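You operate a simulated robot arm through the tools that you are given. There is no shell and no other tool. Be economical: measure what you need, move in short steps, check, and stop when the job is done.

The job below is to be done with a simulated two-armed robot. You get a single attempt, and the scene is never put back.

TASK
Hold the red tool tray on the top of the ball table steady with one hand and put the slim carton that says "Tickaby" from the top of the ball table in it with the other.

The check looks at the end state, three seconds after you hand in, the way a careful person would. Anything else that was tipped, shoved, dropped, spilled or broken makes it a failure.

THE ROBOT
Two 7-joint arms with two-finger parallel grippers on one trunk, on a base that drives. Base frame: it is fixed to the floor where the robot stands at the start and does not move with it; the origin is under the middle of the robot, x ahead of it, y to its left, z up; the surface under the hand at the start is at about z = 0.74. Units: m, degrees, N and s.
The left shoulder is at the start at [0.05, 0.168, 1.132], the right one opposite. With the tool pointing down near the work surface each hand reaches from about 0.1 to 0.64 m from the robot's upright axis, wherever it stands, measured 20 degrees to its own side. Payload 1.57 kg a hand.
The TCP of each hand is the grasp point between the finger pads, 0.03 m short of the fingertips. In the tool frame z runs along the fingers and y along their closing line. Largest opening 0.08 m; finger width 0.017, thickness 0.012; the body of the gripper, 0.04 by 0.082 m, starts 0.08 m behind the TCP.
Orientation is that of the tool frame in the base frame, as a unit quaternion [w, x, y, z]. With the fingers straight down and closing along the base's y, the tool's x points along the base's -x, its y along +y and its z along -z.

THE INTERFACE
- The arms move only by the tool play_rows. It takes "left_moves", "right_moves" or both (then of equal length, played together; a hand with none holds still); each is a list of rows, each a list of 7 numbers: the shift along the base's x, y, z in m, then the turn, a rotation vector about the base's x, y, z in degrees, then the opening, from 0 (shut) to 1 (fully open). In form: [[dx, dy, dz, ax, ay, az, jaw], ...]. A call has 1 to 12 rows; each row is the pose to reach, as a shift and turn from the pose commanded when the call began. A row lasts 0.2 s, in which the tool goes at most 0.05 m and 8.6 degrees; a call with a longer step from one row to the next is refused whole, and so is a gripper value outside its range. A pose out of reach is approached as far as the arm can. The call stops where the force on the tool passes 40 N (or 10 N more than at its start, if that is more) or the arm is blocked; 0.2 s more then pass. Each finger travels about 0.045 m/s and halts on what it meets, pressing with about 30 N; the grip force reading is that of the motor and also rises with nothing between the fingers. The clock runs only during rows and for 0.2 s after the last one: add rows that repeat a pose to give the fingers time. The reply holds the time, the measured pose of the TCP, the force on the tool along the base axes, the opening and the grip force, in the units named above and with some noise, with the torque about the TCP (base axes, N m) and any sound that the robot's microphone picked up.
- Cameras (640 x 400 px; columns grow to the right, rows downward): "scene" is now at [0.118, 0.0008, 1.3249]; the picture's right is [0.03, -1.00, 0.00], its down [-0.73, -0.02, -0.69] and it looks along [0.69, 0.02, -0.73] (base axes); focal length 249 px, centre (320, 200). "left" rides on the left gripper at [0.072, 0.007, -0.122] in its tool frame; the picture's right is [-0.09, 1.00, 0.00], its down [-0.84, -0.08, -0.54] and it looks along [-0.54, -0.05, 0.84] (tool axes); focal length 238 px, centre (320, 200). "right" rides on the right gripper at [0.072, -0.007, -0.122] in its tool frame; the picture's right is [0.09, 1.00, 0.00], its down [-0.84, 0.08, -0.54] and it looks along [-0.54, 0.05, 0.84] (tool axes); focal length 238 px, centre (320, 200).
- snapshot(camera): a new picture of that camera. The clock stands still meanwhile.
- lift_body(by): slides the trunk up (or, below 0, down) by that many m; the arms and the scene camera ride with it, the base frame stays. It gives what a move gives, with no picture.
- steer(legs): drives the robot by 1 to 6 legs, each [ahead, left, turn to the left] in m, m and degrees, along the robot's own axes; the way and the turn of a leg run together, so that a leg with both is an arc; at most 1.5 m and 180 degrees a leg. The arms and the cameras ride along, it lands a little off, and it stops where it bumps. It gives what a move gives.
- pan_tilt(pan, tilt): turns the head with the scene camera to pan (to the left, within 80 degrees either way) and tilt (down, from -29 to 69), counted from straight ahead of the robot. It gives what a move gives.
- locate(camera, pixels): for up to 12 pixels [column, row] of the newest picture of that camera ("zoom" is the newest enlarged one), the place [x, y, z] in the base frame of the surface seen there, good to about 0.002 m. The clock stands still meanwhile.
- zoom(camera, box): a new picture of the part [left, top, right, bottom] of that camera's present view, enlarged. The clock stands still meanwhile.
- hand_in(): hands the job in; it is judged then, once.

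Go step by step. Measure first, check grasps and placings, and put right what went wrong. The budget is 80 turns and 78 pictures, counting those below and the enlarged ones. Unless the task says otherwise, let go and move clear before handing in, and close with one line.

The tools are called after ">>>" as name(argument=value, ...) on one line, values as JSON. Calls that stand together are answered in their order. play_rows: Moves the arms, as the interface text tells. Its arguments: {"type":"object","properties":{"left_moves":{"type":"array","items":{"type":"array","items":{"type":"number"}}},"right_moves":{"type":"array","items":{"type":"array","items":{"type":"number"}}}},"required":[]} The other tools are called the same way: lift_body (by) slides the trunk up or down; steer (legs) drives the base; pan_tilt (pan, tilt) turns the head that bears the scene camera; snapshot (camera) takes a picture; locate (camera, pixels) gives the place of the surface under pixels of a picture; zoom (camera, box) takes an enlarged picture of a part of a camera's view; hand_in () hands the job in.

At the start:

```text
t: 0.0
left_ee_pos: [0.3898, 0.1334, 1.0813]
left_orientation: [0.001, -0.001, 1.0, 0.0]
left_force: [-0.3, 0.0, 0.5]
left_wrist_torque: [0.02, -0.01, 0.06]
left_width: 0.0799
left_grasp_force: 0.1
right_ee_pos: [0.4723, -0.2699, 1.0718]
right_orientation: [0.0, 0.0, 1.0, 0.0]
right_force: [0.0, -0.2, -0.8]
right_wrist_torque: [0.0, 0.0, 0.02]
right_width: 0.0799
right_grasp_force: 0.0
trunk travel left (down, up): [-0.3, 0.143]
robot x, y, heading: [0.0007, -0.0005, -0.0]
head pan, tilt: [1.5, 46.7]
```

scene: 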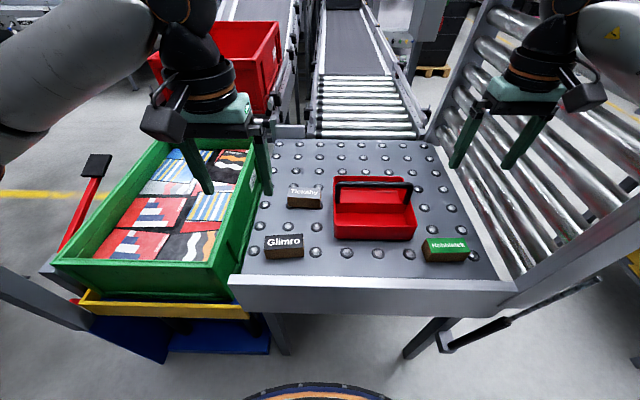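
right: 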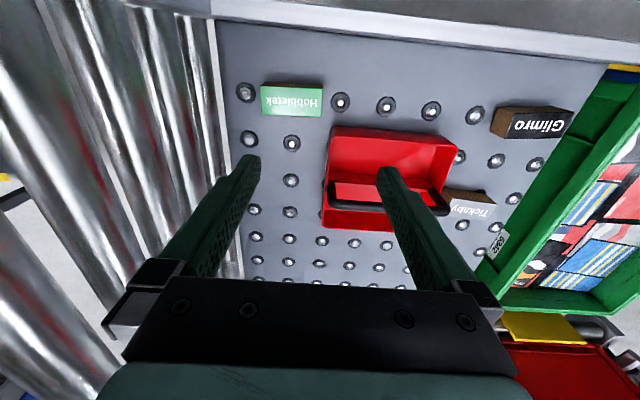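
left: 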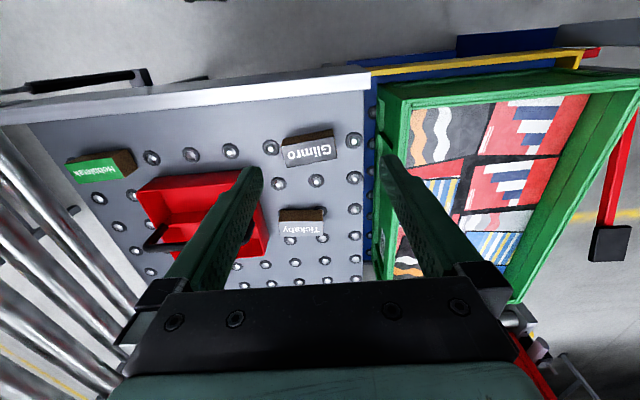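

The scene shows the Tickaby carton near (304,196), the red tray at (374,210) with a dark handle at (374,185). I zoom in and measure.

>>> zoom(camera="scene", box=[240, 140, 480, 290])

>>> locate(camera="scene", pixels=[[304, 191], [290, 186], [321, 187], [304, 204], [337, 184], [410, 186], [374, 184], [335, 237], [414, 239], [374, 228], [374, 205], [300, 225]])

```text
2.67 times, centred on (360, 215) of scene
```

zoom: 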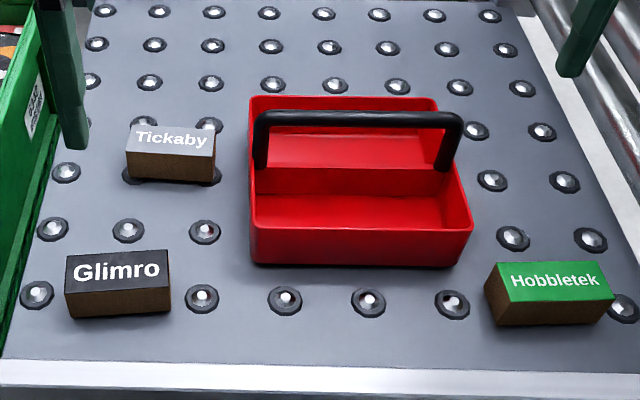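

```text
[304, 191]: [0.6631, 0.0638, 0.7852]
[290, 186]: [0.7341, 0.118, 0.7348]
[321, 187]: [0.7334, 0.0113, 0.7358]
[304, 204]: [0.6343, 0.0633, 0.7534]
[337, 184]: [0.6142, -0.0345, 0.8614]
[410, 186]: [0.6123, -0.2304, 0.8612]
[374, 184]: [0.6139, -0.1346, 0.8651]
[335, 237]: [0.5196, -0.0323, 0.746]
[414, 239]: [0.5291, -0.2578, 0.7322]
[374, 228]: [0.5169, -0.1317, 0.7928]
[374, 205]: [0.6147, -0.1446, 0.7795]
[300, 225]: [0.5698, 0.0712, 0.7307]
```

The carton's top is at z≈0.785, and the tray's handle runs along y at x≈0.614, z≈0.863. Next I measure the edges more precisely in the enlarged picture.

>>> locate(camera="zoom", pixels=[[132, 127], [212, 132], [129, 150], [213, 155], [130, 174], [210, 180], [254, 101], [434, 103], [360, 210], [360, 182], [256, 225], [466, 228]])

>>> locate(camera="left", pixels=[[282, 224], [325, 222], [282, 210], [324, 209], [300, 234], [320, 234]])

>>> locate(camera="right", pixels=[[390, 150], [350, 160], [440, 178], [345, 220], [370, 224], [335, 130], [455, 148], [400, 177]])

```text
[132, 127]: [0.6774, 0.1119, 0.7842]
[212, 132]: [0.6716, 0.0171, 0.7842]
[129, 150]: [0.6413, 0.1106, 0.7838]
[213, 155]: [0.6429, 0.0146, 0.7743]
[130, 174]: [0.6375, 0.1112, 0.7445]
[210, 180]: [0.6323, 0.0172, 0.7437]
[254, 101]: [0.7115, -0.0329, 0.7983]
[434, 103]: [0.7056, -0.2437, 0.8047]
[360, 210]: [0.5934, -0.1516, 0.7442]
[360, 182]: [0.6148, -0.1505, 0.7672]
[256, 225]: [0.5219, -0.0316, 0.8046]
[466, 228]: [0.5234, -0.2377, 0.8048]
```

```text
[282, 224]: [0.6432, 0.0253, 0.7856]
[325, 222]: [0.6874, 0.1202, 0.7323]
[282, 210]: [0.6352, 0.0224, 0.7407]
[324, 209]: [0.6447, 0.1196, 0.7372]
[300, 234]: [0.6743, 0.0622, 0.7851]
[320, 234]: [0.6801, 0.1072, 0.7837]
```

```text
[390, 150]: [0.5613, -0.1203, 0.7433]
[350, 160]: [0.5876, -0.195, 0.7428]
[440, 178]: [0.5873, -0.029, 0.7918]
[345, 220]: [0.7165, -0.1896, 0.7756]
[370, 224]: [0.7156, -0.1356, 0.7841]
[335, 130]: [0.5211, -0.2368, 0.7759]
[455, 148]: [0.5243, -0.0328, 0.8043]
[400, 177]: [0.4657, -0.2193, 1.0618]
```

Carton: centre ≈(0.657, 0.064), 0.042 by 0.097 by 0.048 m, long along y. The tray's front compartment is x 0.525–0.61, y −0.24 to −0.033, with its floor at 0.743 and walls up to 0.804. The carton is a bit beyond reach, so I check how much room there is to drive ahead.

>>> pan_tilt(pan=0, tilt=69)

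>>> snapshot(camera="scene")

>>> locate(camera="scene", pixels=[[320, 180], [320, 195], [320, 215], [320, 250], [320, 290], [320, 330], [200, 220], [240, 250], [420, 240], [150, 260]])

```text
t: 0.9
left_ee_pos: [0.3887, 0.1332, 1.0804]
left_orientation: [0.001, -0.001, 1.0, -0.001]
left_force: [-0.4, -0.5, 0.2]
left_wrist_torque: [-0.04, -0.02, -0.03]
left_width: 0.0801
left_grasp_force: 0.0
right_ee_pos: [0.4725, -0.2715, 1.0727]
right_orientation: [-0.001, 0.0, 1.0, 0.001]
right_force: [0.0, 0.1, 0.1]
right_wrist_torque: [0.02, 0.0, 0.01]
right_width: 0.0801
right_grasp_force: 0.0
trunk travel left (down, up): [-0.3, 0.143]
robot x, y, heading: [0.0014, 0.0043, -0.0]
head pan, tilt: [0.0, 68.8]
```

```text
73 pictures are left
```

scene: 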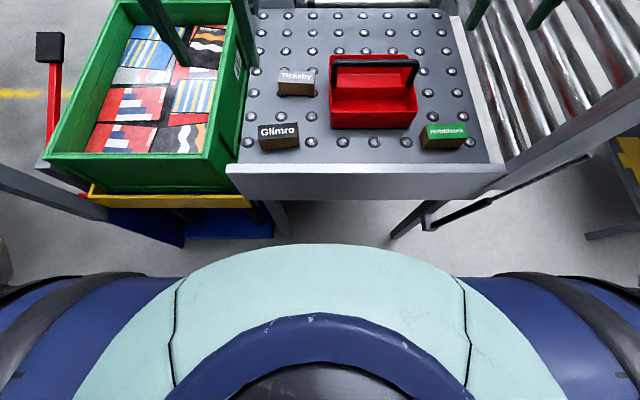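

```text
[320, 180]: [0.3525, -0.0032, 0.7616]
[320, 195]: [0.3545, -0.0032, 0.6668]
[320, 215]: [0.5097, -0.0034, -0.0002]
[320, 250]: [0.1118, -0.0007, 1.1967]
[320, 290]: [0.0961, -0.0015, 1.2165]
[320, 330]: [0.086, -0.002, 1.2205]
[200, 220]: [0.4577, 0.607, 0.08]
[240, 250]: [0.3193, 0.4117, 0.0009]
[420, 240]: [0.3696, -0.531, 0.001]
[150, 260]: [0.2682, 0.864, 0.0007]
```

The table's front edge is at x≈0.352 and the trunk front is at x≈0.12, so there is room to drive ahead by 0.09.

>>> steer(legs=[[0.09, 0, 0]])

>>> pan_tilt(pan=0, tilt=55)

>>> snapshot(camera="scene")

```text
t: 2.0
left_ee_pos: [0.4808, 0.1342, 1.0813]
left_orientation: [0.0, 0.0, 1.0, -0.002]
left_force: [0.8, 0.6, 0.0]
left_wrist_torque: [0.01, 0.0, -0.02]
left_width: 0.0802
left_grasp_force: 0.1
right_ee_pos: [0.564, -0.2684, 1.0735]
right_orientation: [0.0, 0.0, 1.0, -0.001]
right_force: [0.5, -0.3, -1.1]
right_wrist_torque: [0.03, 0.02, 0.0]
right_width: 0.0799
right_grasp_force: 0.0
trunk travel left (down, up): [-0.3, 0.143]
robot x, y, heading: [0.0917, -0.0024, -0.3]
head pan, tilt: [0.0, 68.8]
```

```text
t: 2.7
left_ee_pos: [0.4811, 0.135, 1.0813]
left_orientation: [0.0, -0.001, 1.0, -0.002]
left_force: [0.2, 0.2, -0.6]
left_wrist_torque: [-0.01, -0.01, 0.01]
left_width: 0.0801
left_grasp_force: 0.0
right_ee_pos: [0.5642, -0.2684, 1.0731]
right_orientation: [0.002, 0.0, 1.0, -0.001]
right_force: [-0.1, -0.5, 0.2]
right_wrist_torque: [0.01, 0.03, 0.01]
right_width: 0.0802
right_grasp_force: 0.1
trunk travel left (down, up): [-0.3, 0.143]
robot x, y, heading: [0.0914, 0.0005, -0.2]
head pan, tilt: [0.0, 55.0]
```

```text
72 pictures are left
```

scene: 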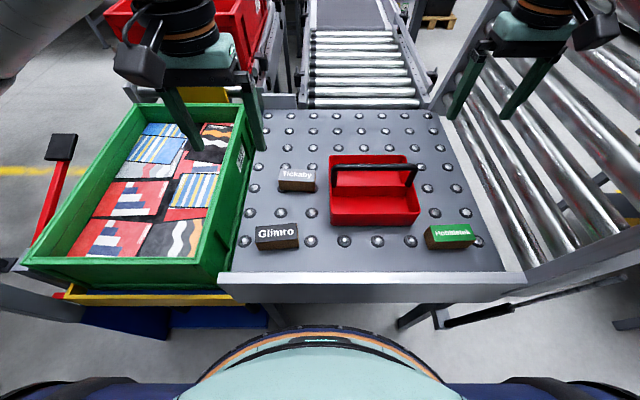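

The drive worked. Now I enlarge the tray's right wall (around (412,205)) and the carton for exact measurements.

>>> zoom(camera="scene", box=[264, 140, 440, 250])

>>> snapshot(camera="right")

```text
3.64 times, centred on (352, 195) of scene
```

zoom: 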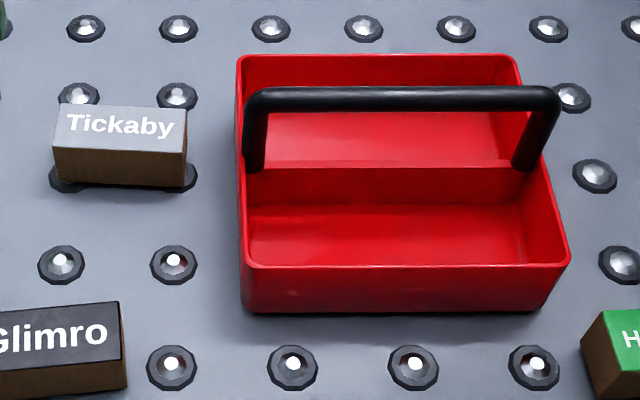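

```text
70 pictures are left
```

right: 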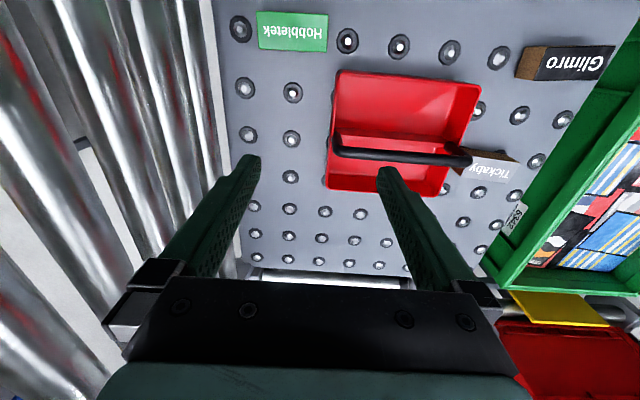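

>>> locate(camera="zoom", pixels=[[558, 225], [553, 212], [567, 255], [563, 263], [248, 265], [400, 267], [540, 225], [526, 235], [420, 254], [530, 165], [252, 165], [400, 163]])

>>> locate(camera="zoom", pixels=[[60, 110], [184, 112], [57, 144], [183, 148], [57, 175], [183, 183], [120, 108], [120, 145], [400, 95], [400, 220]])

```text
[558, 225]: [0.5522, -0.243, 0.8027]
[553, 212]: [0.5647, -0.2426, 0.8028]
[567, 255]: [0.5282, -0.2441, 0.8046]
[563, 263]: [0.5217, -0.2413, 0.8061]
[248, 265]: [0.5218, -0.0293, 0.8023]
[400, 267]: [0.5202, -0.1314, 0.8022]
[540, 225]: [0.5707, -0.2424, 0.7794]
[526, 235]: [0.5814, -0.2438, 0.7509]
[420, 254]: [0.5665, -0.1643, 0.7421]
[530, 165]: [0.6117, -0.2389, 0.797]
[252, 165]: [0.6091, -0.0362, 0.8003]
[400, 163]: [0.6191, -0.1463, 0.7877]
```

```text
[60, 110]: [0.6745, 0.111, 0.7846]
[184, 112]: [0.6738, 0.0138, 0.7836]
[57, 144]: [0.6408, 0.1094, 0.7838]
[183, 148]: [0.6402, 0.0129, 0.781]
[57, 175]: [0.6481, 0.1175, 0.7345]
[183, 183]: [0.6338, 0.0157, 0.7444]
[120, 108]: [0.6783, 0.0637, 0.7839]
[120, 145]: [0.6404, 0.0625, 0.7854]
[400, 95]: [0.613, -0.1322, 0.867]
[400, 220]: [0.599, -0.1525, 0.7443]
```

The right wall's rim is at y≈−0.244 and the carton's centre at (0.658, 0.063). I lower the right hand to above the rim, and turn the left hand by −90° while moving it above the carton.

>>> play_rows(right_moves=[[0, 0.006, -0.03, 0, 0, 0, 0.9], [0, 0.012, -0.06, 0, 0, 0, 0.8], [0, 0.018, -0.09, 0, 0, 0, 0.7], [0, 0.024, -0.12, 0, 0, 0, 0.6], [0, 0.024, -0.14, 0, 0, 0, 0.6], [0, 0.024, -0.16, 0, 0, 0, 0.6], [0, 0.024, -0.17, 0, 0, 0, 0.6], [0, 0.024, -0.18, 0, 0, 0, 0.6], [0, 0.024, -0.18, 0, 0, 0, 0.6], [0, 0.024, -0.18, 0, 0, 0, 0.6], [0, 0.024, -0.18, 0, 0, 0, 0.6], [0, 0.024, -0.18, 0, 0, 0, 0.6]], left_moves=[[0.016, -0.006, -0.01, 0, 0, -8.2, 1], [0.032, -0.012, -0.02, 0, 0, -16.4, 1], [0.048, -0.018, -0.03, 0, 0, -24.6, 1], [0.064, -0.024, -0.04, 0, 0, -32.8, 1], [0.08, -0.03, -0.05, 0, 0, -41, 1], [0.096, -0.036, -0.06, 0, 0, -49.2, 1], [0.112, -0.042, -0.07, 0, 0, -57.4, 1], [0.128, -0.048, -0.08, 0, 0, -65.6, 1], [0.144, -0.054, -0.09, 0, 0, -73.8, 1], [0.16, -0.06, -0.1, 0, 0, -82, 1], [0.177, -0.072, -0.12, 0, 0, -90, 1], [0.177, -0.072, -0.14, 0, 0, -90, 1]])

>>> snapshot(camera="scene")

>>> snapshot(camera="right")

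>>> snapshot(camera="left")

```text
t: 5.3
left_ee_pos: [0.6591, 0.0637, 0.9399]
left_orientation: [0.0, 0.708, 0.707, 0.0]
left_force: [-0.1, 0.2, -0.3]
left_wrist_torque: [0.01, -0.01, 0.0]
left_width: 0.0801
left_grasp_force: 0.0
right_ee_pos: [0.5653, -0.2456, 0.8939]
right_orientation: [0.001, 0.0, 1.0, -0.002]
right_force: [-0.1, 0.0, 0.5]
right_wrist_torque: [-0.01, -0.04, 0.0]
right_width: 0.0481
right_grasp_force: 0.1
trunk travel left (down, up): [-0.3, 0.143]
robot x, y, heading: [0.0917, 0.0048, -0.1]
head pan, tilt: [0.0, 55.0]
```

```text
69 pictures are left
```

scene: 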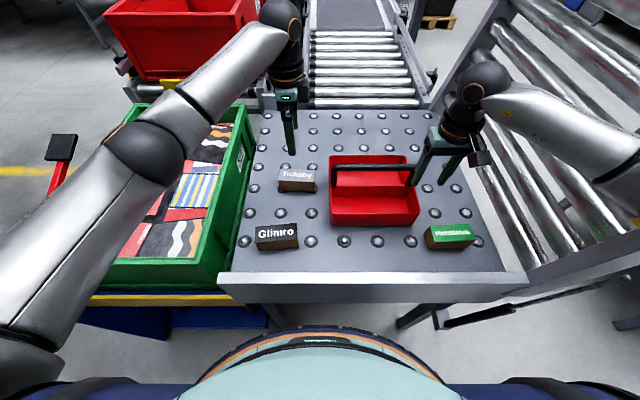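

```text
68 pictures are left
```

right: 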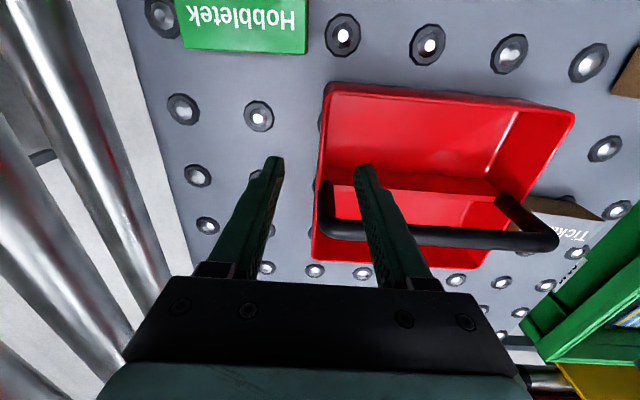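

```text
67 pictures are left
```

left: 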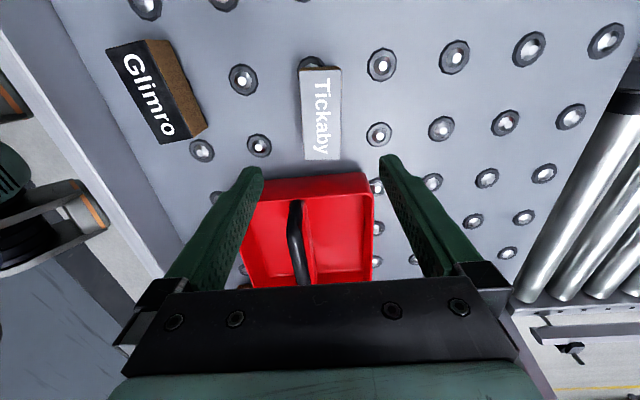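

Both hands are in place above their targets. I check the carton's corners in the left picture (302–342, 68–160) and the tray's right wall in the right picture.

>>> locate(camera="left", pixels=[[303, 72], [340, 72], [305, 156], [340, 156], [322, 110]])

>>> locate(camera="right", pixels=[[328, 90], [322, 140], [319, 170], [330, 120], [335, 135], [335, 230], [325, 240]])

```text
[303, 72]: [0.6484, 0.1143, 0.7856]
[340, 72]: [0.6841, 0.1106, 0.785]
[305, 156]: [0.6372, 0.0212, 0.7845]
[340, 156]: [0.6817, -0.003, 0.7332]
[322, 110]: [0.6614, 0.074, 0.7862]
```

```text
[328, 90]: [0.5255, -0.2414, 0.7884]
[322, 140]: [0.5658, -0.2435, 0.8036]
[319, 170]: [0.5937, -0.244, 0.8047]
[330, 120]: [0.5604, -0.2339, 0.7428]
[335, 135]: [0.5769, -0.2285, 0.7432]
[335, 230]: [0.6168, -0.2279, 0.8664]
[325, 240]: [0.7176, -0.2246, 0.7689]
```

The left picture hints that the carton is turned by a few degrees, so I enlarge it to measure the yaw.

>>> zoom(camera="left", box=[260, 50, 388, 170])

```text
3.33 times, centred on (324, 110) of left
```

zoom: 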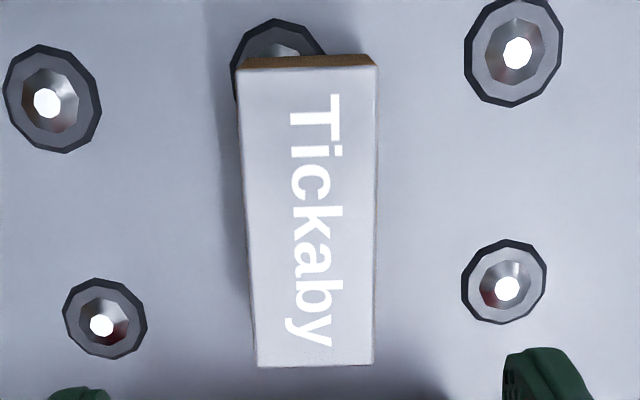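

>>> locate(camera="zoom", pixels=[[244, 80], [251, 200], [260, 350], [372, 80], [371, 200], [369, 350], [310, 72], [315, 362]])

```text
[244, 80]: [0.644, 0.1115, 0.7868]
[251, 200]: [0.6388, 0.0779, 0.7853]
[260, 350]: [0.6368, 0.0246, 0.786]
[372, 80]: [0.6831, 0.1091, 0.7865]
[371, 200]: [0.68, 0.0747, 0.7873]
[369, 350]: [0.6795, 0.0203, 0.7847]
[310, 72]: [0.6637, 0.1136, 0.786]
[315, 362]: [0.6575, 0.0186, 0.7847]
```

The carton is turned by about −3.7° and centred at (0.6605, 0.066). First I lower the right hand over the wall.

>>> play_rows(right_moves=[[0, 0.0015, -0.025, 0, 0, 0, 0.6], [0, 0.0015, -0.05, 0, 0, 0, 0.6], [0, 0.0015, -0.075, 0, 0, 0, 0.6], [0, 0.0015, -0.09, 0, 0, 0, 0.6], [0, 0.0015, -0.098, 0, 0, 0, 0.6], [0, 0.0015, -0.098, 0, 0, 0, 0.6]], left_moves=[[0.0015, 0.002, -0.01, 0, 0, -3.5, 1], [0.0015, 0.002, -0.02, 0, 0, -3.5, 1], [0.0015, 0.002, -0.03, 0, 0, -3.5, 1], [0.0015, 0.002, -0.04, 0, 0, -3.5, 1], [0.0015, 0.002, -0.05, 0, 0, -3.5, 1], [0.0015, 0.002, -0.06, 0, 0, -3.5, 1]])

>>> snapshot(camera="right")

>>> snapshot(camera="scene")

```text
t: 6.7
left_ee_pos: [0.6597, 0.0651, 0.8822]
left_orientation: [0.001, 0.729, 0.685, -0.002]
left_force: [1.2, 1.0, -0.4]
left_wrist_torque: [-0.02, 0.01, 0.0]
left_width: 0.08
left_grasp_force: 0.1
right_ee_pos: [0.5634, -0.2444, 0.7947]
right_orientation: [0.002, 0.0, 1.0, -0.001]
right_force: [-0.9, -0.3, -0.3]
right_wrist_torque: [0.0, -0.03, -0.03]
right_width: 0.0479
right_grasp_force: 0.0
trunk travel left (down, up): [-0.3, 0.143]
robot x, y, heading: [0.094, 0.0042, -0.1]
head pan, tilt: [0.0, 55.0]
```

```text
65 pictures are left
```

right: 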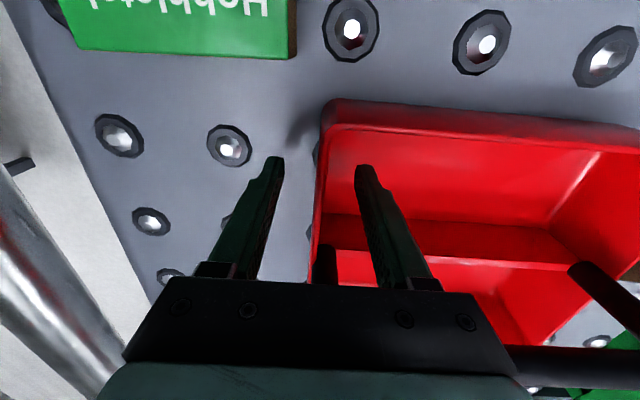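

```text
64 pictures are left
```

scene: 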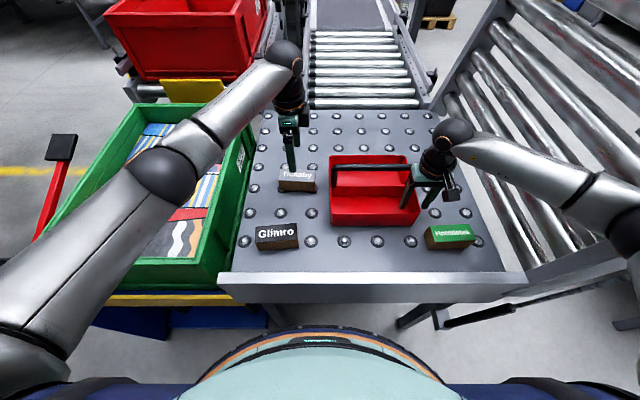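

The tray wall (column ~320) sits between the right fingers. I close the right hand on it while the left hand goes down around the carton.

>>> play_rows(right_moves=[[0, 0, 0, 0, 0, 0, 0.45], [0, 0, 0, 0, 0, 0, 0.3], [0, 0, 0, 0, 0, 0, 0.15], [0, 0, 0, 0, 0, 0, 0.05], [0, 0, 0, 0, 0, 0, 0], [0, 0, 0, 0, 0, 0, 0], [0, 0, 0, 0, 0, 0, 0]], left_moves=[[0.0, 0.001, -0.02, 0, 0, 0, 1], [0.0, 0.001, -0.04, 0, 0, 0, 1], [0.0, 0.001, -0.06, 0, 0, 0, 1], [0.0, 0.001, -0.075, 0, 0, 0, 1], [0.0, 0.001, -0.085, 0, 0, 0, 1], [0.0, 0.001, -0.092, 0, 0, 0, 1], [0.0, 0.001, -0.092, 0, 0, 0, 1]])

>>> snapshot(camera="left")

>>> snapshot(camera="right")

```text
t: 8.3
left_ee_pos: [0.659, 0.0634, 0.7888]
left_orientation: [0.001, 0.729, 0.685, -0.001]
left_force: [-0.5, -0.6, 0.0]
left_wrist_torque: [0.01, 0.02, -0.01]
left_width: 0.0801
left_grasp_force: 0.1
right_ee_pos: [0.5651, -0.2436, 0.795]
right_orientation: [0.001, 0.0, 1.0, -0.001]
right_force: [-0.8, -0.1, -0.8]
right_wrist_torque: [0.39, 0.0, 0.06]
right_width: 0.0038
right_grasp_force: 25.3
trunk travel left (down, up): [-0.3, 0.143]
robot x, y, heading: [0.0902, 0.0018, 0.1]
head pan, tilt: [0.0, 55.0]
```

```text
63 pictures are left
```

left: 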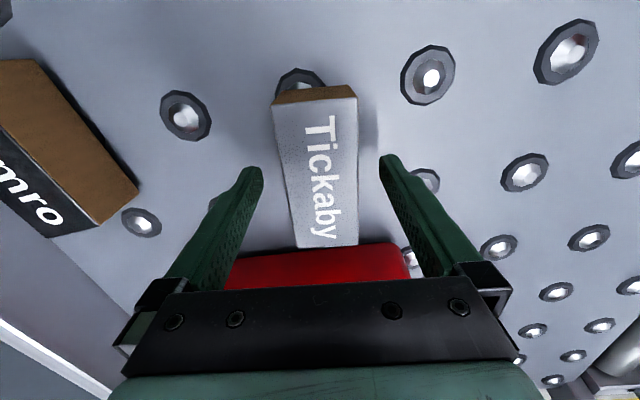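

```text
62 pictures are left
```

right: 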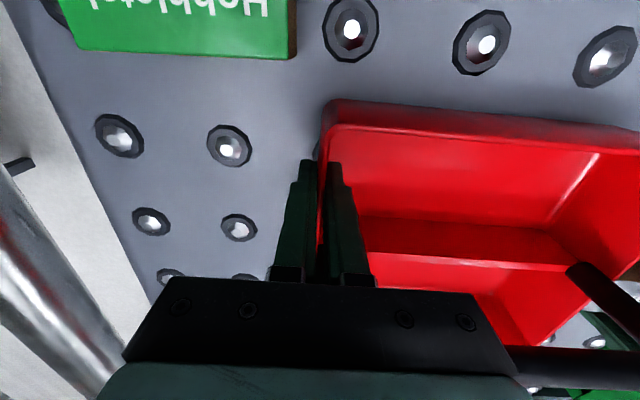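

The right hand holds the wall (width 0.0038, 25 N). Now I close the left hand on the carton.

>>> play_rows(left_moves=[[0, 0, 0, 0, 0, 0, 0.8], [0, 0, 0, 0, 0, 0, 0.6], [0, 0, 0, 0, 0, 0, 0.45], [0, 0, 0, 0, 0, 0, 0.3], [0, 0, 0, 0, 0, 0, 0.3], [0, 0, 0, 0, 0, 0, 0.3], [0, 0, 0.015, 0, 0, 0, 0.3], [0, 0, 0.03, 0, 0, 0, 0.3]])

>>> snapshot(camera="left")

>>> snapshot(camera="scene")

```text
t: 10.1
left_ee_pos: [0.6582, 0.0653, 0.8191]
left_orientation: [0.0, 0.729, 0.685, -0.001]
left_force: [0.2, 0.1, -0.2]
left_wrist_torque: [0.01, -0.02, -0.02]
left_width: 0.0441
left_grasp_force: 30.3
right_ee_pos: [0.5657, -0.2437, 0.7952]
right_orientation: [0.001, 0.0, 1.0, -0.001]
right_force: [-0.9, -0.2, -0.3]
right_wrist_torque: [0.42, 0.05, 0.03]
right_width: 0.004
right_grasp_force: 25.1
trunk travel left (down, up): [-0.3, 0.143]
robot x, y, heading: [0.0888, -0.0006, -0.1]
head pan, tilt: [0.0, 55.0]
```

```text
61 pictures are left
```

left: 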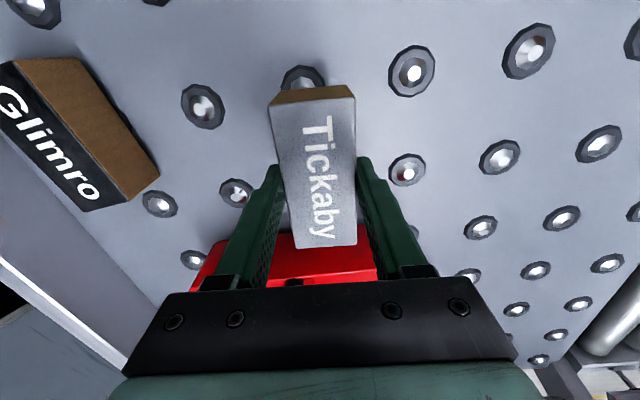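

```text
60 pictures are left
```

scene: 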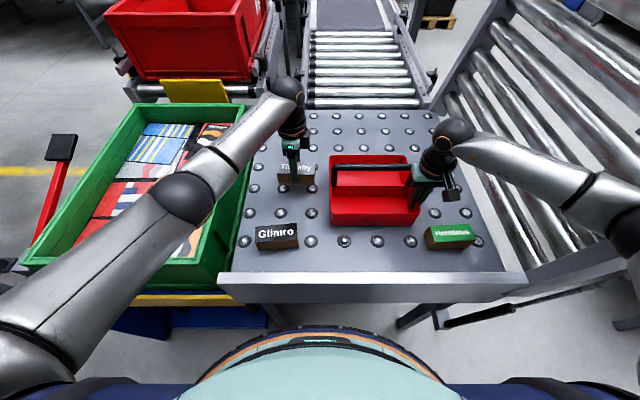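

The carton is gripped (width 0.044, 30 N) and clear of the table. I raise it and carry it round to above the front compartment.

>>> play_rows(left_moves=[[0, 0, 0.03, 0, 0, 0.5, 0.3], [0, 0, 0.06, 0, 0, 1, 0.3], [-0.02, 0, 0.09, 0, 0, 2, 0.3], [-0.05, 0, 0.1, 0, 0, 3, 0.3], [-0.08, -0.02, 0.1, 0, 0, 3.5, 0.3], [-0.093, -0.05, 0.1, 0, 0, 3.5, 0.3], [-0.093, -0.08, 0.1, 0, 0, 3.5, 0.3], [-0.093, -0.11, 0.1, 0, 0, 3.5, 0.3], [-0.093, -0.135, 0.1, 0, 0, 3.5, 0.3], [-0.093, -0.15, 0.1, 0, 0, 3.5, 0.3], [-0.093, -0.16, 0.09, 0, 0, 3.5, 0.3], [-0.093, -0.16, 0.085, 0, 0, 3.5, 0.3]])

>>> snapshot(camera="scene")

>>> snapshot(camera="left")

>>> zoom(camera="scene", box=[290, 130, 450, 230])

```text
t: 12.7
left_ee_pos: [0.5663, -0.0948, 0.9057]
left_orientation: [0.002, 0.706, 0.708, -0.001]
left_force: [0.2, -0.1, -2.0]
left_wrist_torque: [0.01, 0.0, 0.01]
left_width: 0.0445
left_grasp_force: 29.8
right_ee_pos: [0.5658, -0.2447, 0.795]
right_orientation: [0.001, 0.0, 1.0, 0.0]
right_force: [-0.1, -0.4, 1.7]
right_wrist_torque: [0.42, 0.06, 0.02]
right_width: 0.0039
right_grasp_force: 25.1
trunk travel left (down, up): [-0.3, 0.143]
robot x, y, heading: [0.0914, 0.0006, -0.1]
head pan, tilt: [0.0, 55.0]
```

```text
59 pictures are left
```

scene: 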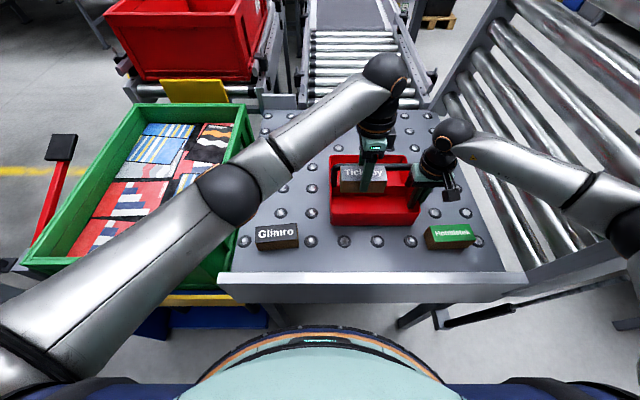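

```text
58 pictures are left
```

left: 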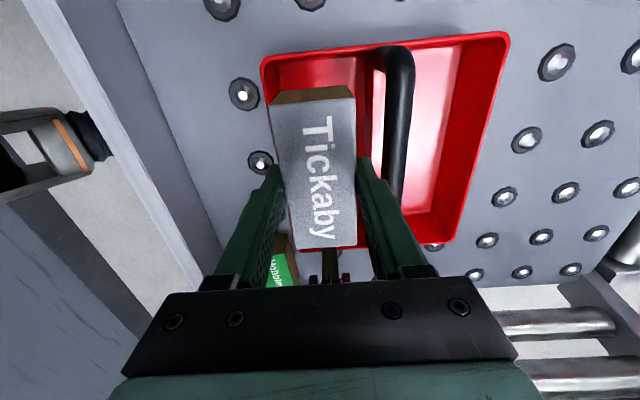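

```text
4.00 times, centred on (370, 180) of scene
```

zoom: 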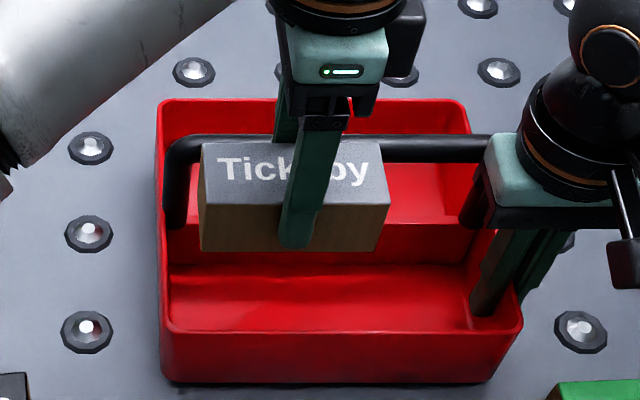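

The carton hangs over the front compartment. I check its corners and the gap to the handle and the front wall.

>>> locate(camera="left", pixels=[[274, 108], [353, 100], [298, 244], [354, 240], [390, 100], [264, 75], [357, 70], [366, 110], [355, 130], [276, 85], [292, 210]])

>>> locate(camera="zoom", pixels=[[206, 148], [375, 148], [204, 190], [387, 205], [206, 246], [380, 250], [340, 330], [320, 225], [172, 155], [225, 140]])

```text
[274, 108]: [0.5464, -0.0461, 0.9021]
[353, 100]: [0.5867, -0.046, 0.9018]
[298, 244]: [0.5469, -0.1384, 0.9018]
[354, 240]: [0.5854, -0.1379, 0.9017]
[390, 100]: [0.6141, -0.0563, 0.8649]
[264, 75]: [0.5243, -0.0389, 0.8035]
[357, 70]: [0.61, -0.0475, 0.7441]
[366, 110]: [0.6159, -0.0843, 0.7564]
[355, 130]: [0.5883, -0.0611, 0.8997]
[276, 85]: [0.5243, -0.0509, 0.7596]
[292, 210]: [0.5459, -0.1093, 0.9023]
```

```text
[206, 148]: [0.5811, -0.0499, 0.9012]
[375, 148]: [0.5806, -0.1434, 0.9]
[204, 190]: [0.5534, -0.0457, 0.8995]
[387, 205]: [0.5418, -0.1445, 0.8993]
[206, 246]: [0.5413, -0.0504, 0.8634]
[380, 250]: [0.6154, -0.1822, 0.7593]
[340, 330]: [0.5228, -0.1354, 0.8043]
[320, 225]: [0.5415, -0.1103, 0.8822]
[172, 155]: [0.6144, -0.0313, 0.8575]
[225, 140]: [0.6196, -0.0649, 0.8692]
```

The carton is straight (x 0.546–0.587, y −0.046 to −0.143, bottom ≈0.854), over the compartment at x 0.524–0.613. I lower it by about 0.108 with a small shift of −0.002 in x.

>>> play_rows(left_moves=[[-0.002, -0.003, -0.02, 0, 0, 0, 0.3], [-0.002, -0.003, -0.04, 0, 0, 0, 0.3], [-0.002, -0.003, -0.06, 0, 0, 0, 0.3], [-0.002, -0.003, -0.075, 0, 0, 0, 0.3], [-0.002, -0.003, -0.09, 0, 0, 0, 0.3], [-0.002, -0.003, -0.1, 0, 0, 0, 0.3], [-0.002, -0.003, -0.105, 0, 0, 0, 0.3], [-0.002, -0.003, -0.107, 0, 0, 0, 0.3]])

>>> zoom(camera="scene", box=[290, 130, 450, 230])

>>> snapshot(camera="left")

```text
t: 14.5
left_ee_pos: [0.5647, -0.0982, 0.7977]
left_orientation: [0.0, 0.707, 0.707, 0.0]
left_force: [0.0, -0.5, -0.6]
left_wrist_torque: [0.0, 0.01, -0.01]
left_width: 0.0439
left_grasp_force: 29.8
right_ee_pos: [0.5653, -0.2438, 0.795]
right_orientation: [0.001, 0.0, 1.0, -0.002]
right_force: [-0.4, -0.8, 2.0]
right_wrist_torque: [0.41, 0.01, 0.0]
right_width: 0.0037
right_grasp_force: 24.8
trunk travel left (down, up): [-0.3, 0.143]
robot x, y, heading: [0.0874, 0.0011, -0.2]
head pan, tilt: [0.0, 55.0]
```

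```text
4.00 times, centred on (370, 180) of scene
```

zoom: 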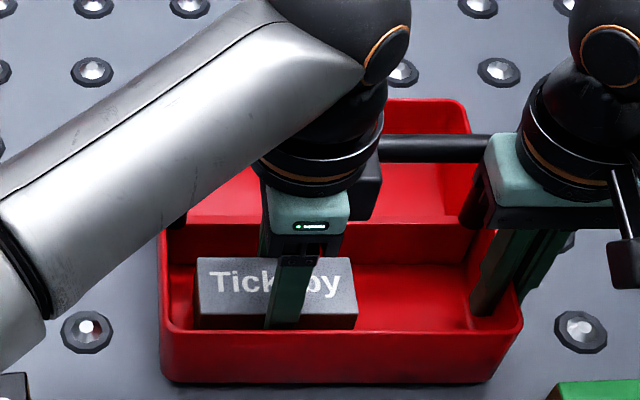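

```text
55 pictures are left
```

left: 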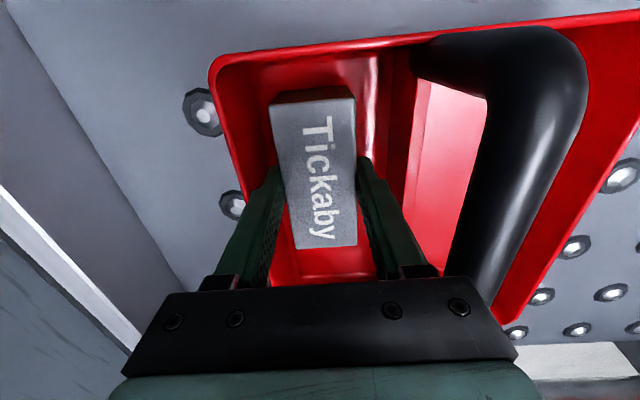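

The carton is inside the compartment with no contact yet. I lower it the last 2–3 mm and look for contact.

>>> play_rows(left_moves=[[0, 0, -0.001, 0, 0, 0, 0.3], [0, 0, -0.002, 0, 0, 0, 0.3], [0, 0, -0.003, 0, 0, 0, 0.3]])

>>> locate(camera="left", pixels=[[315, 120], [300, 240], [352, 240]])

```text
t: 15.3
left_ee_pos: [0.5639, -0.099, 0.7944]
left_orientation: [0.001, 0.707, 0.707, -0.001]
left_force: [0.1, 0.0, -1.0]
left_wrist_torque: [0.01, 0.02, -0.03]
left_width: 0.044
left_grasp_force: 30.2
right_ee_pos: [0.5659, -0.2444, 0.7949]
right_orientation: [0.001, 0.001, 1.0, -0.001]
right_force: [-0.9, -0.3, 1.1]
right_wrist_torque: [0.44, 0.02, 0.05]
right_width: 0.0037
right_grasp_force: 24.9
trunk travel left (down, up): [-0.3, 0.143]
robot x, y, heading: [0.0936, -0.0037, -0.2]
head pan, tilt: [0.0, 55.0]
```

```text
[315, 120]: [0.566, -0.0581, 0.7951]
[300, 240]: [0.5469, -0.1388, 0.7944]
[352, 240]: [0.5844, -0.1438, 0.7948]
```

There is still no contact. I go on in 1 mm steps.

>>> play_rows(left_moves=[[0, 0, -0.001, 0, 0, 0, 0.3], [0, 0, -0.002, 0, 0, 0, 0.3]])

```text
t: 15.9
left_ee_pos: [0.5646, -0.0973, 0.7926]
left_orientation: [0.0, 0.707, 0.707, 0.0]
left_force: [0.4, -0.8, -1.4]
left_wrist_torque: [-0.03, -0.03, 0.02]
left_width: 0.0439
left_grasp_force: 29.6
right_ee_pos: [0.5653, -0.244, 0.7957]
right_orientation: [0.0, 0.0, 1.0, 0.0]
right_force: [-0.3, -0.3, 2.3]
right_wrist_torque: [0.37, -0.04, 0.02]
right_width: 0.0037
right_grasp_force: 24.6
trunk travel left (down, up): [-0.3, 0.143]
robot x, y, heading: [0.0928, 0.0023, -0.0]
head pan, tilt: [0.0, 55.0]
```

>>> play_rows(left_moves=[[0, 0, -0.001, 0, 0, 0, 0.3], [0, 0, -0.002, 0, 0, 0, 0.3]])

>>> zoom(camera="scene", box=[320, 170, 440, 245])

>>> locate(camera="zoom", pixels=[[130, 200], [380, 230], [420, 250], [350, 200]])

```text
t: 16.5
left_ee_pos: [0.564, -0.0982, 0.791]
left_orientation: [0.001, 0.708, 0.707, 0.0]
left_force: [-2.0, 2.8, 9.6]
left_wrist_torque: [0.17, 0.15, -0.02]
left_width: 0.0443
left_grasp_force: 29.4
right_ee_pos: [0.565, -0.2433, 0.7955]
right_orientation: [0.001, 0.0, 1.0, -0.001]
right_force: [1.4, -1.0, 1.2]
right_wrist_torque: [0.45, 0.12, -0.03]
right_width: 0.0038
right_grasp_force: 24.7
trunk travel left (down, up): [-0.3, 0.143]
robot x, y, heading: [0.0905, 0.0006, -0.1]
head pan, tilt: [0.0, 55.0]
```

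```text
5.33 times, centred on (380, 208) of scene
```

zoom: 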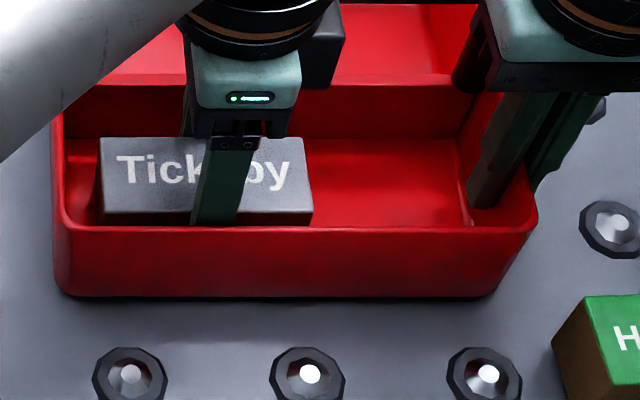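

```text
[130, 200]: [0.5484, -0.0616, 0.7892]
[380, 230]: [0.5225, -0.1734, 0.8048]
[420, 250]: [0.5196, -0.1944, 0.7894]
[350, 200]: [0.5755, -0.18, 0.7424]
```

Contact with the floor (z force 9.6 N). I open the left hand a little (to about 0.052 m), wait, and go straight up.

>>> play_rows(left_moves=[[0, 0, 0.001, 0, 0, 0, 0.58], [0, 0, 0.001, 0, 0, 0, 0.64], [0, 0, 0.001, 0, 0, 0, 0.64], [0, 0, 0.001, 0, 0, 0, 0.64], [0, 0, 0.015, 0, 0, 0, 0.64], [0, 0, 0.035, 0, 0, 0, 0.64], [0, 0, 0.065, 0, 0, 0, 0.64], [0, 0, 0.095, 0, 0, 0, 0.64], [0, 0, 0.125, 0, 0, 0, 0.64], [0, 0, 0.15, 0, 0, 0, 0.64]])

>>> zoom(camera="scene", box=[290, 130, 450, 230])

>>> snapshot(camera="left")

```text
t: 18.7
left_ee_pos: [0.5633, -0.0971, 0.9403]
left_orientation: [0.001, 0.707, 0.707, -0.001]
left_force: [0.1, 0.5, 0.9]
left_wrist_torque: [0.01, -0.02, -0.02]
left_width: 0.0511
left_grasp_force: 0.0
right_ee_pos: [0.566, -0.2442, 0.7958]
right_orientation: [0.001, 0.0, 1.0, -0.001]
right_force: [0.2, 0.5, 2.0]
right_wrist_torque: [0.38, 0.07, 0.08]
right_width: 0.004
right_grasp_force: 24.6
trunk travel left (down, up): [-0.3, 0.143]
robot x, y, heading: [0.0928, 0.0011, -0.1]
head pan, tilt: [0.0, 55.0]
```

```text
4.00 times, centred on (370, 180) of scene
```

zoom: 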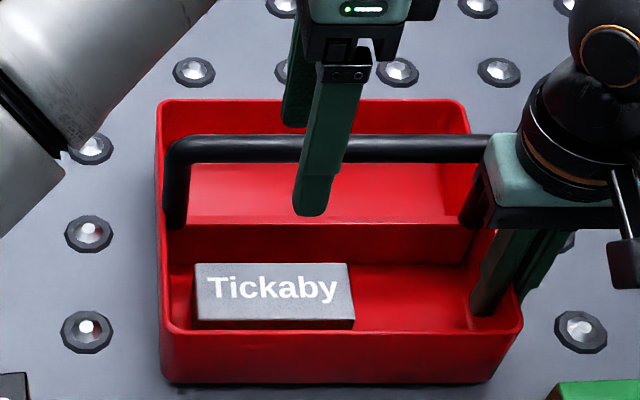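

```text
52 pictures are left
```

left: 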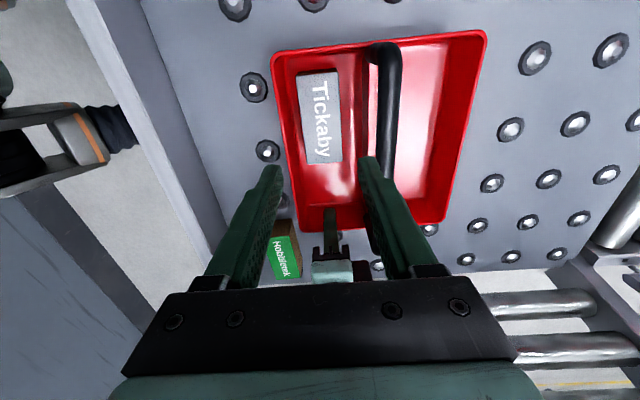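

The Tickaby carton lies flat in the front compartment. Now I open the right hand a little and raise it straight up, while the left hand moves up and away to the left.

>>> play_rows(right_moves=[[0, 0, 0, 0, 0, 0, 0.2], [0, 0, 0, 0, 0, 0, 0.4], [0, 0, 0, 0, 0, 0, 0.5], [0, 0, 0, 0, 0, 0, 0.5], [0, 0, 0, 0, 0, 0, 0.5], [0, 0, 0.02, 0, 0, 0, 0.5], [0, 0, 0.05, 0, 0, 0, 0.5], [0, 0, 0.08, 0, 0, 0, 0.5], [0, 0, 0.12, 0, 0, 0, 0.5], [0, 0, 0.16, 0, 0, 0, 0.5], [0, -0.02, 0.2, 0, 0, 0, 0.5], [0, -0.04, 0.22, 0, 0, 0, 0.5]], left_moves=[[0, 0, 0.02, 0, 0, 0, 0.64], [0, 0.01, 0.04, 0, 0, 0, 0.64], [0, 0.03, 0.06, 0, 0, 0, 0.64], [0, 0.05, 0.08, 0, 0, 0, 0.64], [0, 0.07, 0.1, 0, 0, 0, 0.64], [0, 0.09, 0.1, 0, 0, 0, 0.64], [0, 0.11, 0.1, 0, 0, 0, 0.64], [0, 0.13, 0.1, 0, 0, 0, 0.64], [0, 0.15, 0.1, 0, 0, 0, 0.64], [0, 0.17, 0.1, 0, 0, 0, 0.64], [0, 0.19, 0.1, 0, 0, 0, 0.64], [0, 0.2, 0.1, 0, 0, 0, 0.64]])

>>> snapshot(camera="scene")

>>> zoom(camera="scene", box=[240, 130, 480, 280])

```text
t: 21.3
left_ee_pos: [0.5661, 0.1024, 1.0399]
left_orientation: [0.0, 0.707, 0.707, -0.002]
left_force: [0.1, -0.2, -0.1]
left_wrist_torque: [0.0, -0.01, 0.0]
left_width: 0.0515
left_grasp_force: 0.0
right_ee_pos: [0.5656, -0.285, 1.0159]
right_orientation: [0.0, 0.002, 1.0, -0.001]
right_force: [-0.1, -0.5, 0.1]
right_wrist_torque: [-0.01, -0.01, 0.01]
right_width: 0.0402
right_grasp_force: 0.1
trunk travel left (down, up): [-0.3, 0.143]
robot x, y, heading: [0.0886, -0.0001, 0.0]
head pan, tilt: [0.0, 55.0]
```

```text
51 pictures are left
```

scene: 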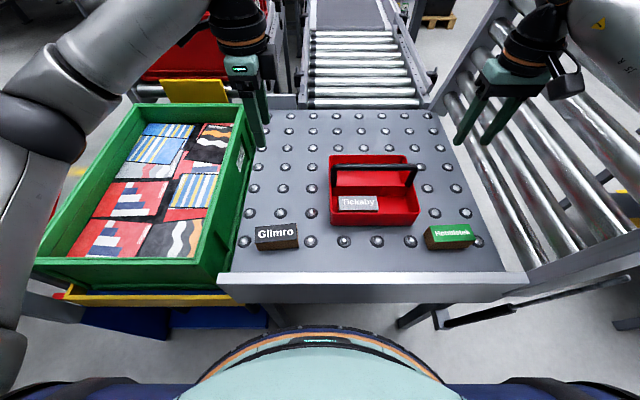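

```text
2.67 times, centred on (360, 205) of scene
```

zoom: 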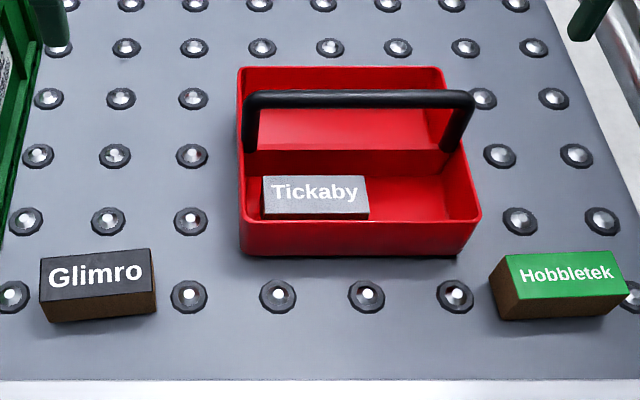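

The carton lies flat in the tray at (315,197) of the enlarged picture. The tray and the other cartons stand where they were, and both hands are clear, so I hand in.

>>> hand_in()

```text
The job is handed in.
```

The "Tickaby" carton is lying flat in the front compartment of the red tool tray. The right hand held the tray by its wall during the placing, and nothing else on the table looks moved.
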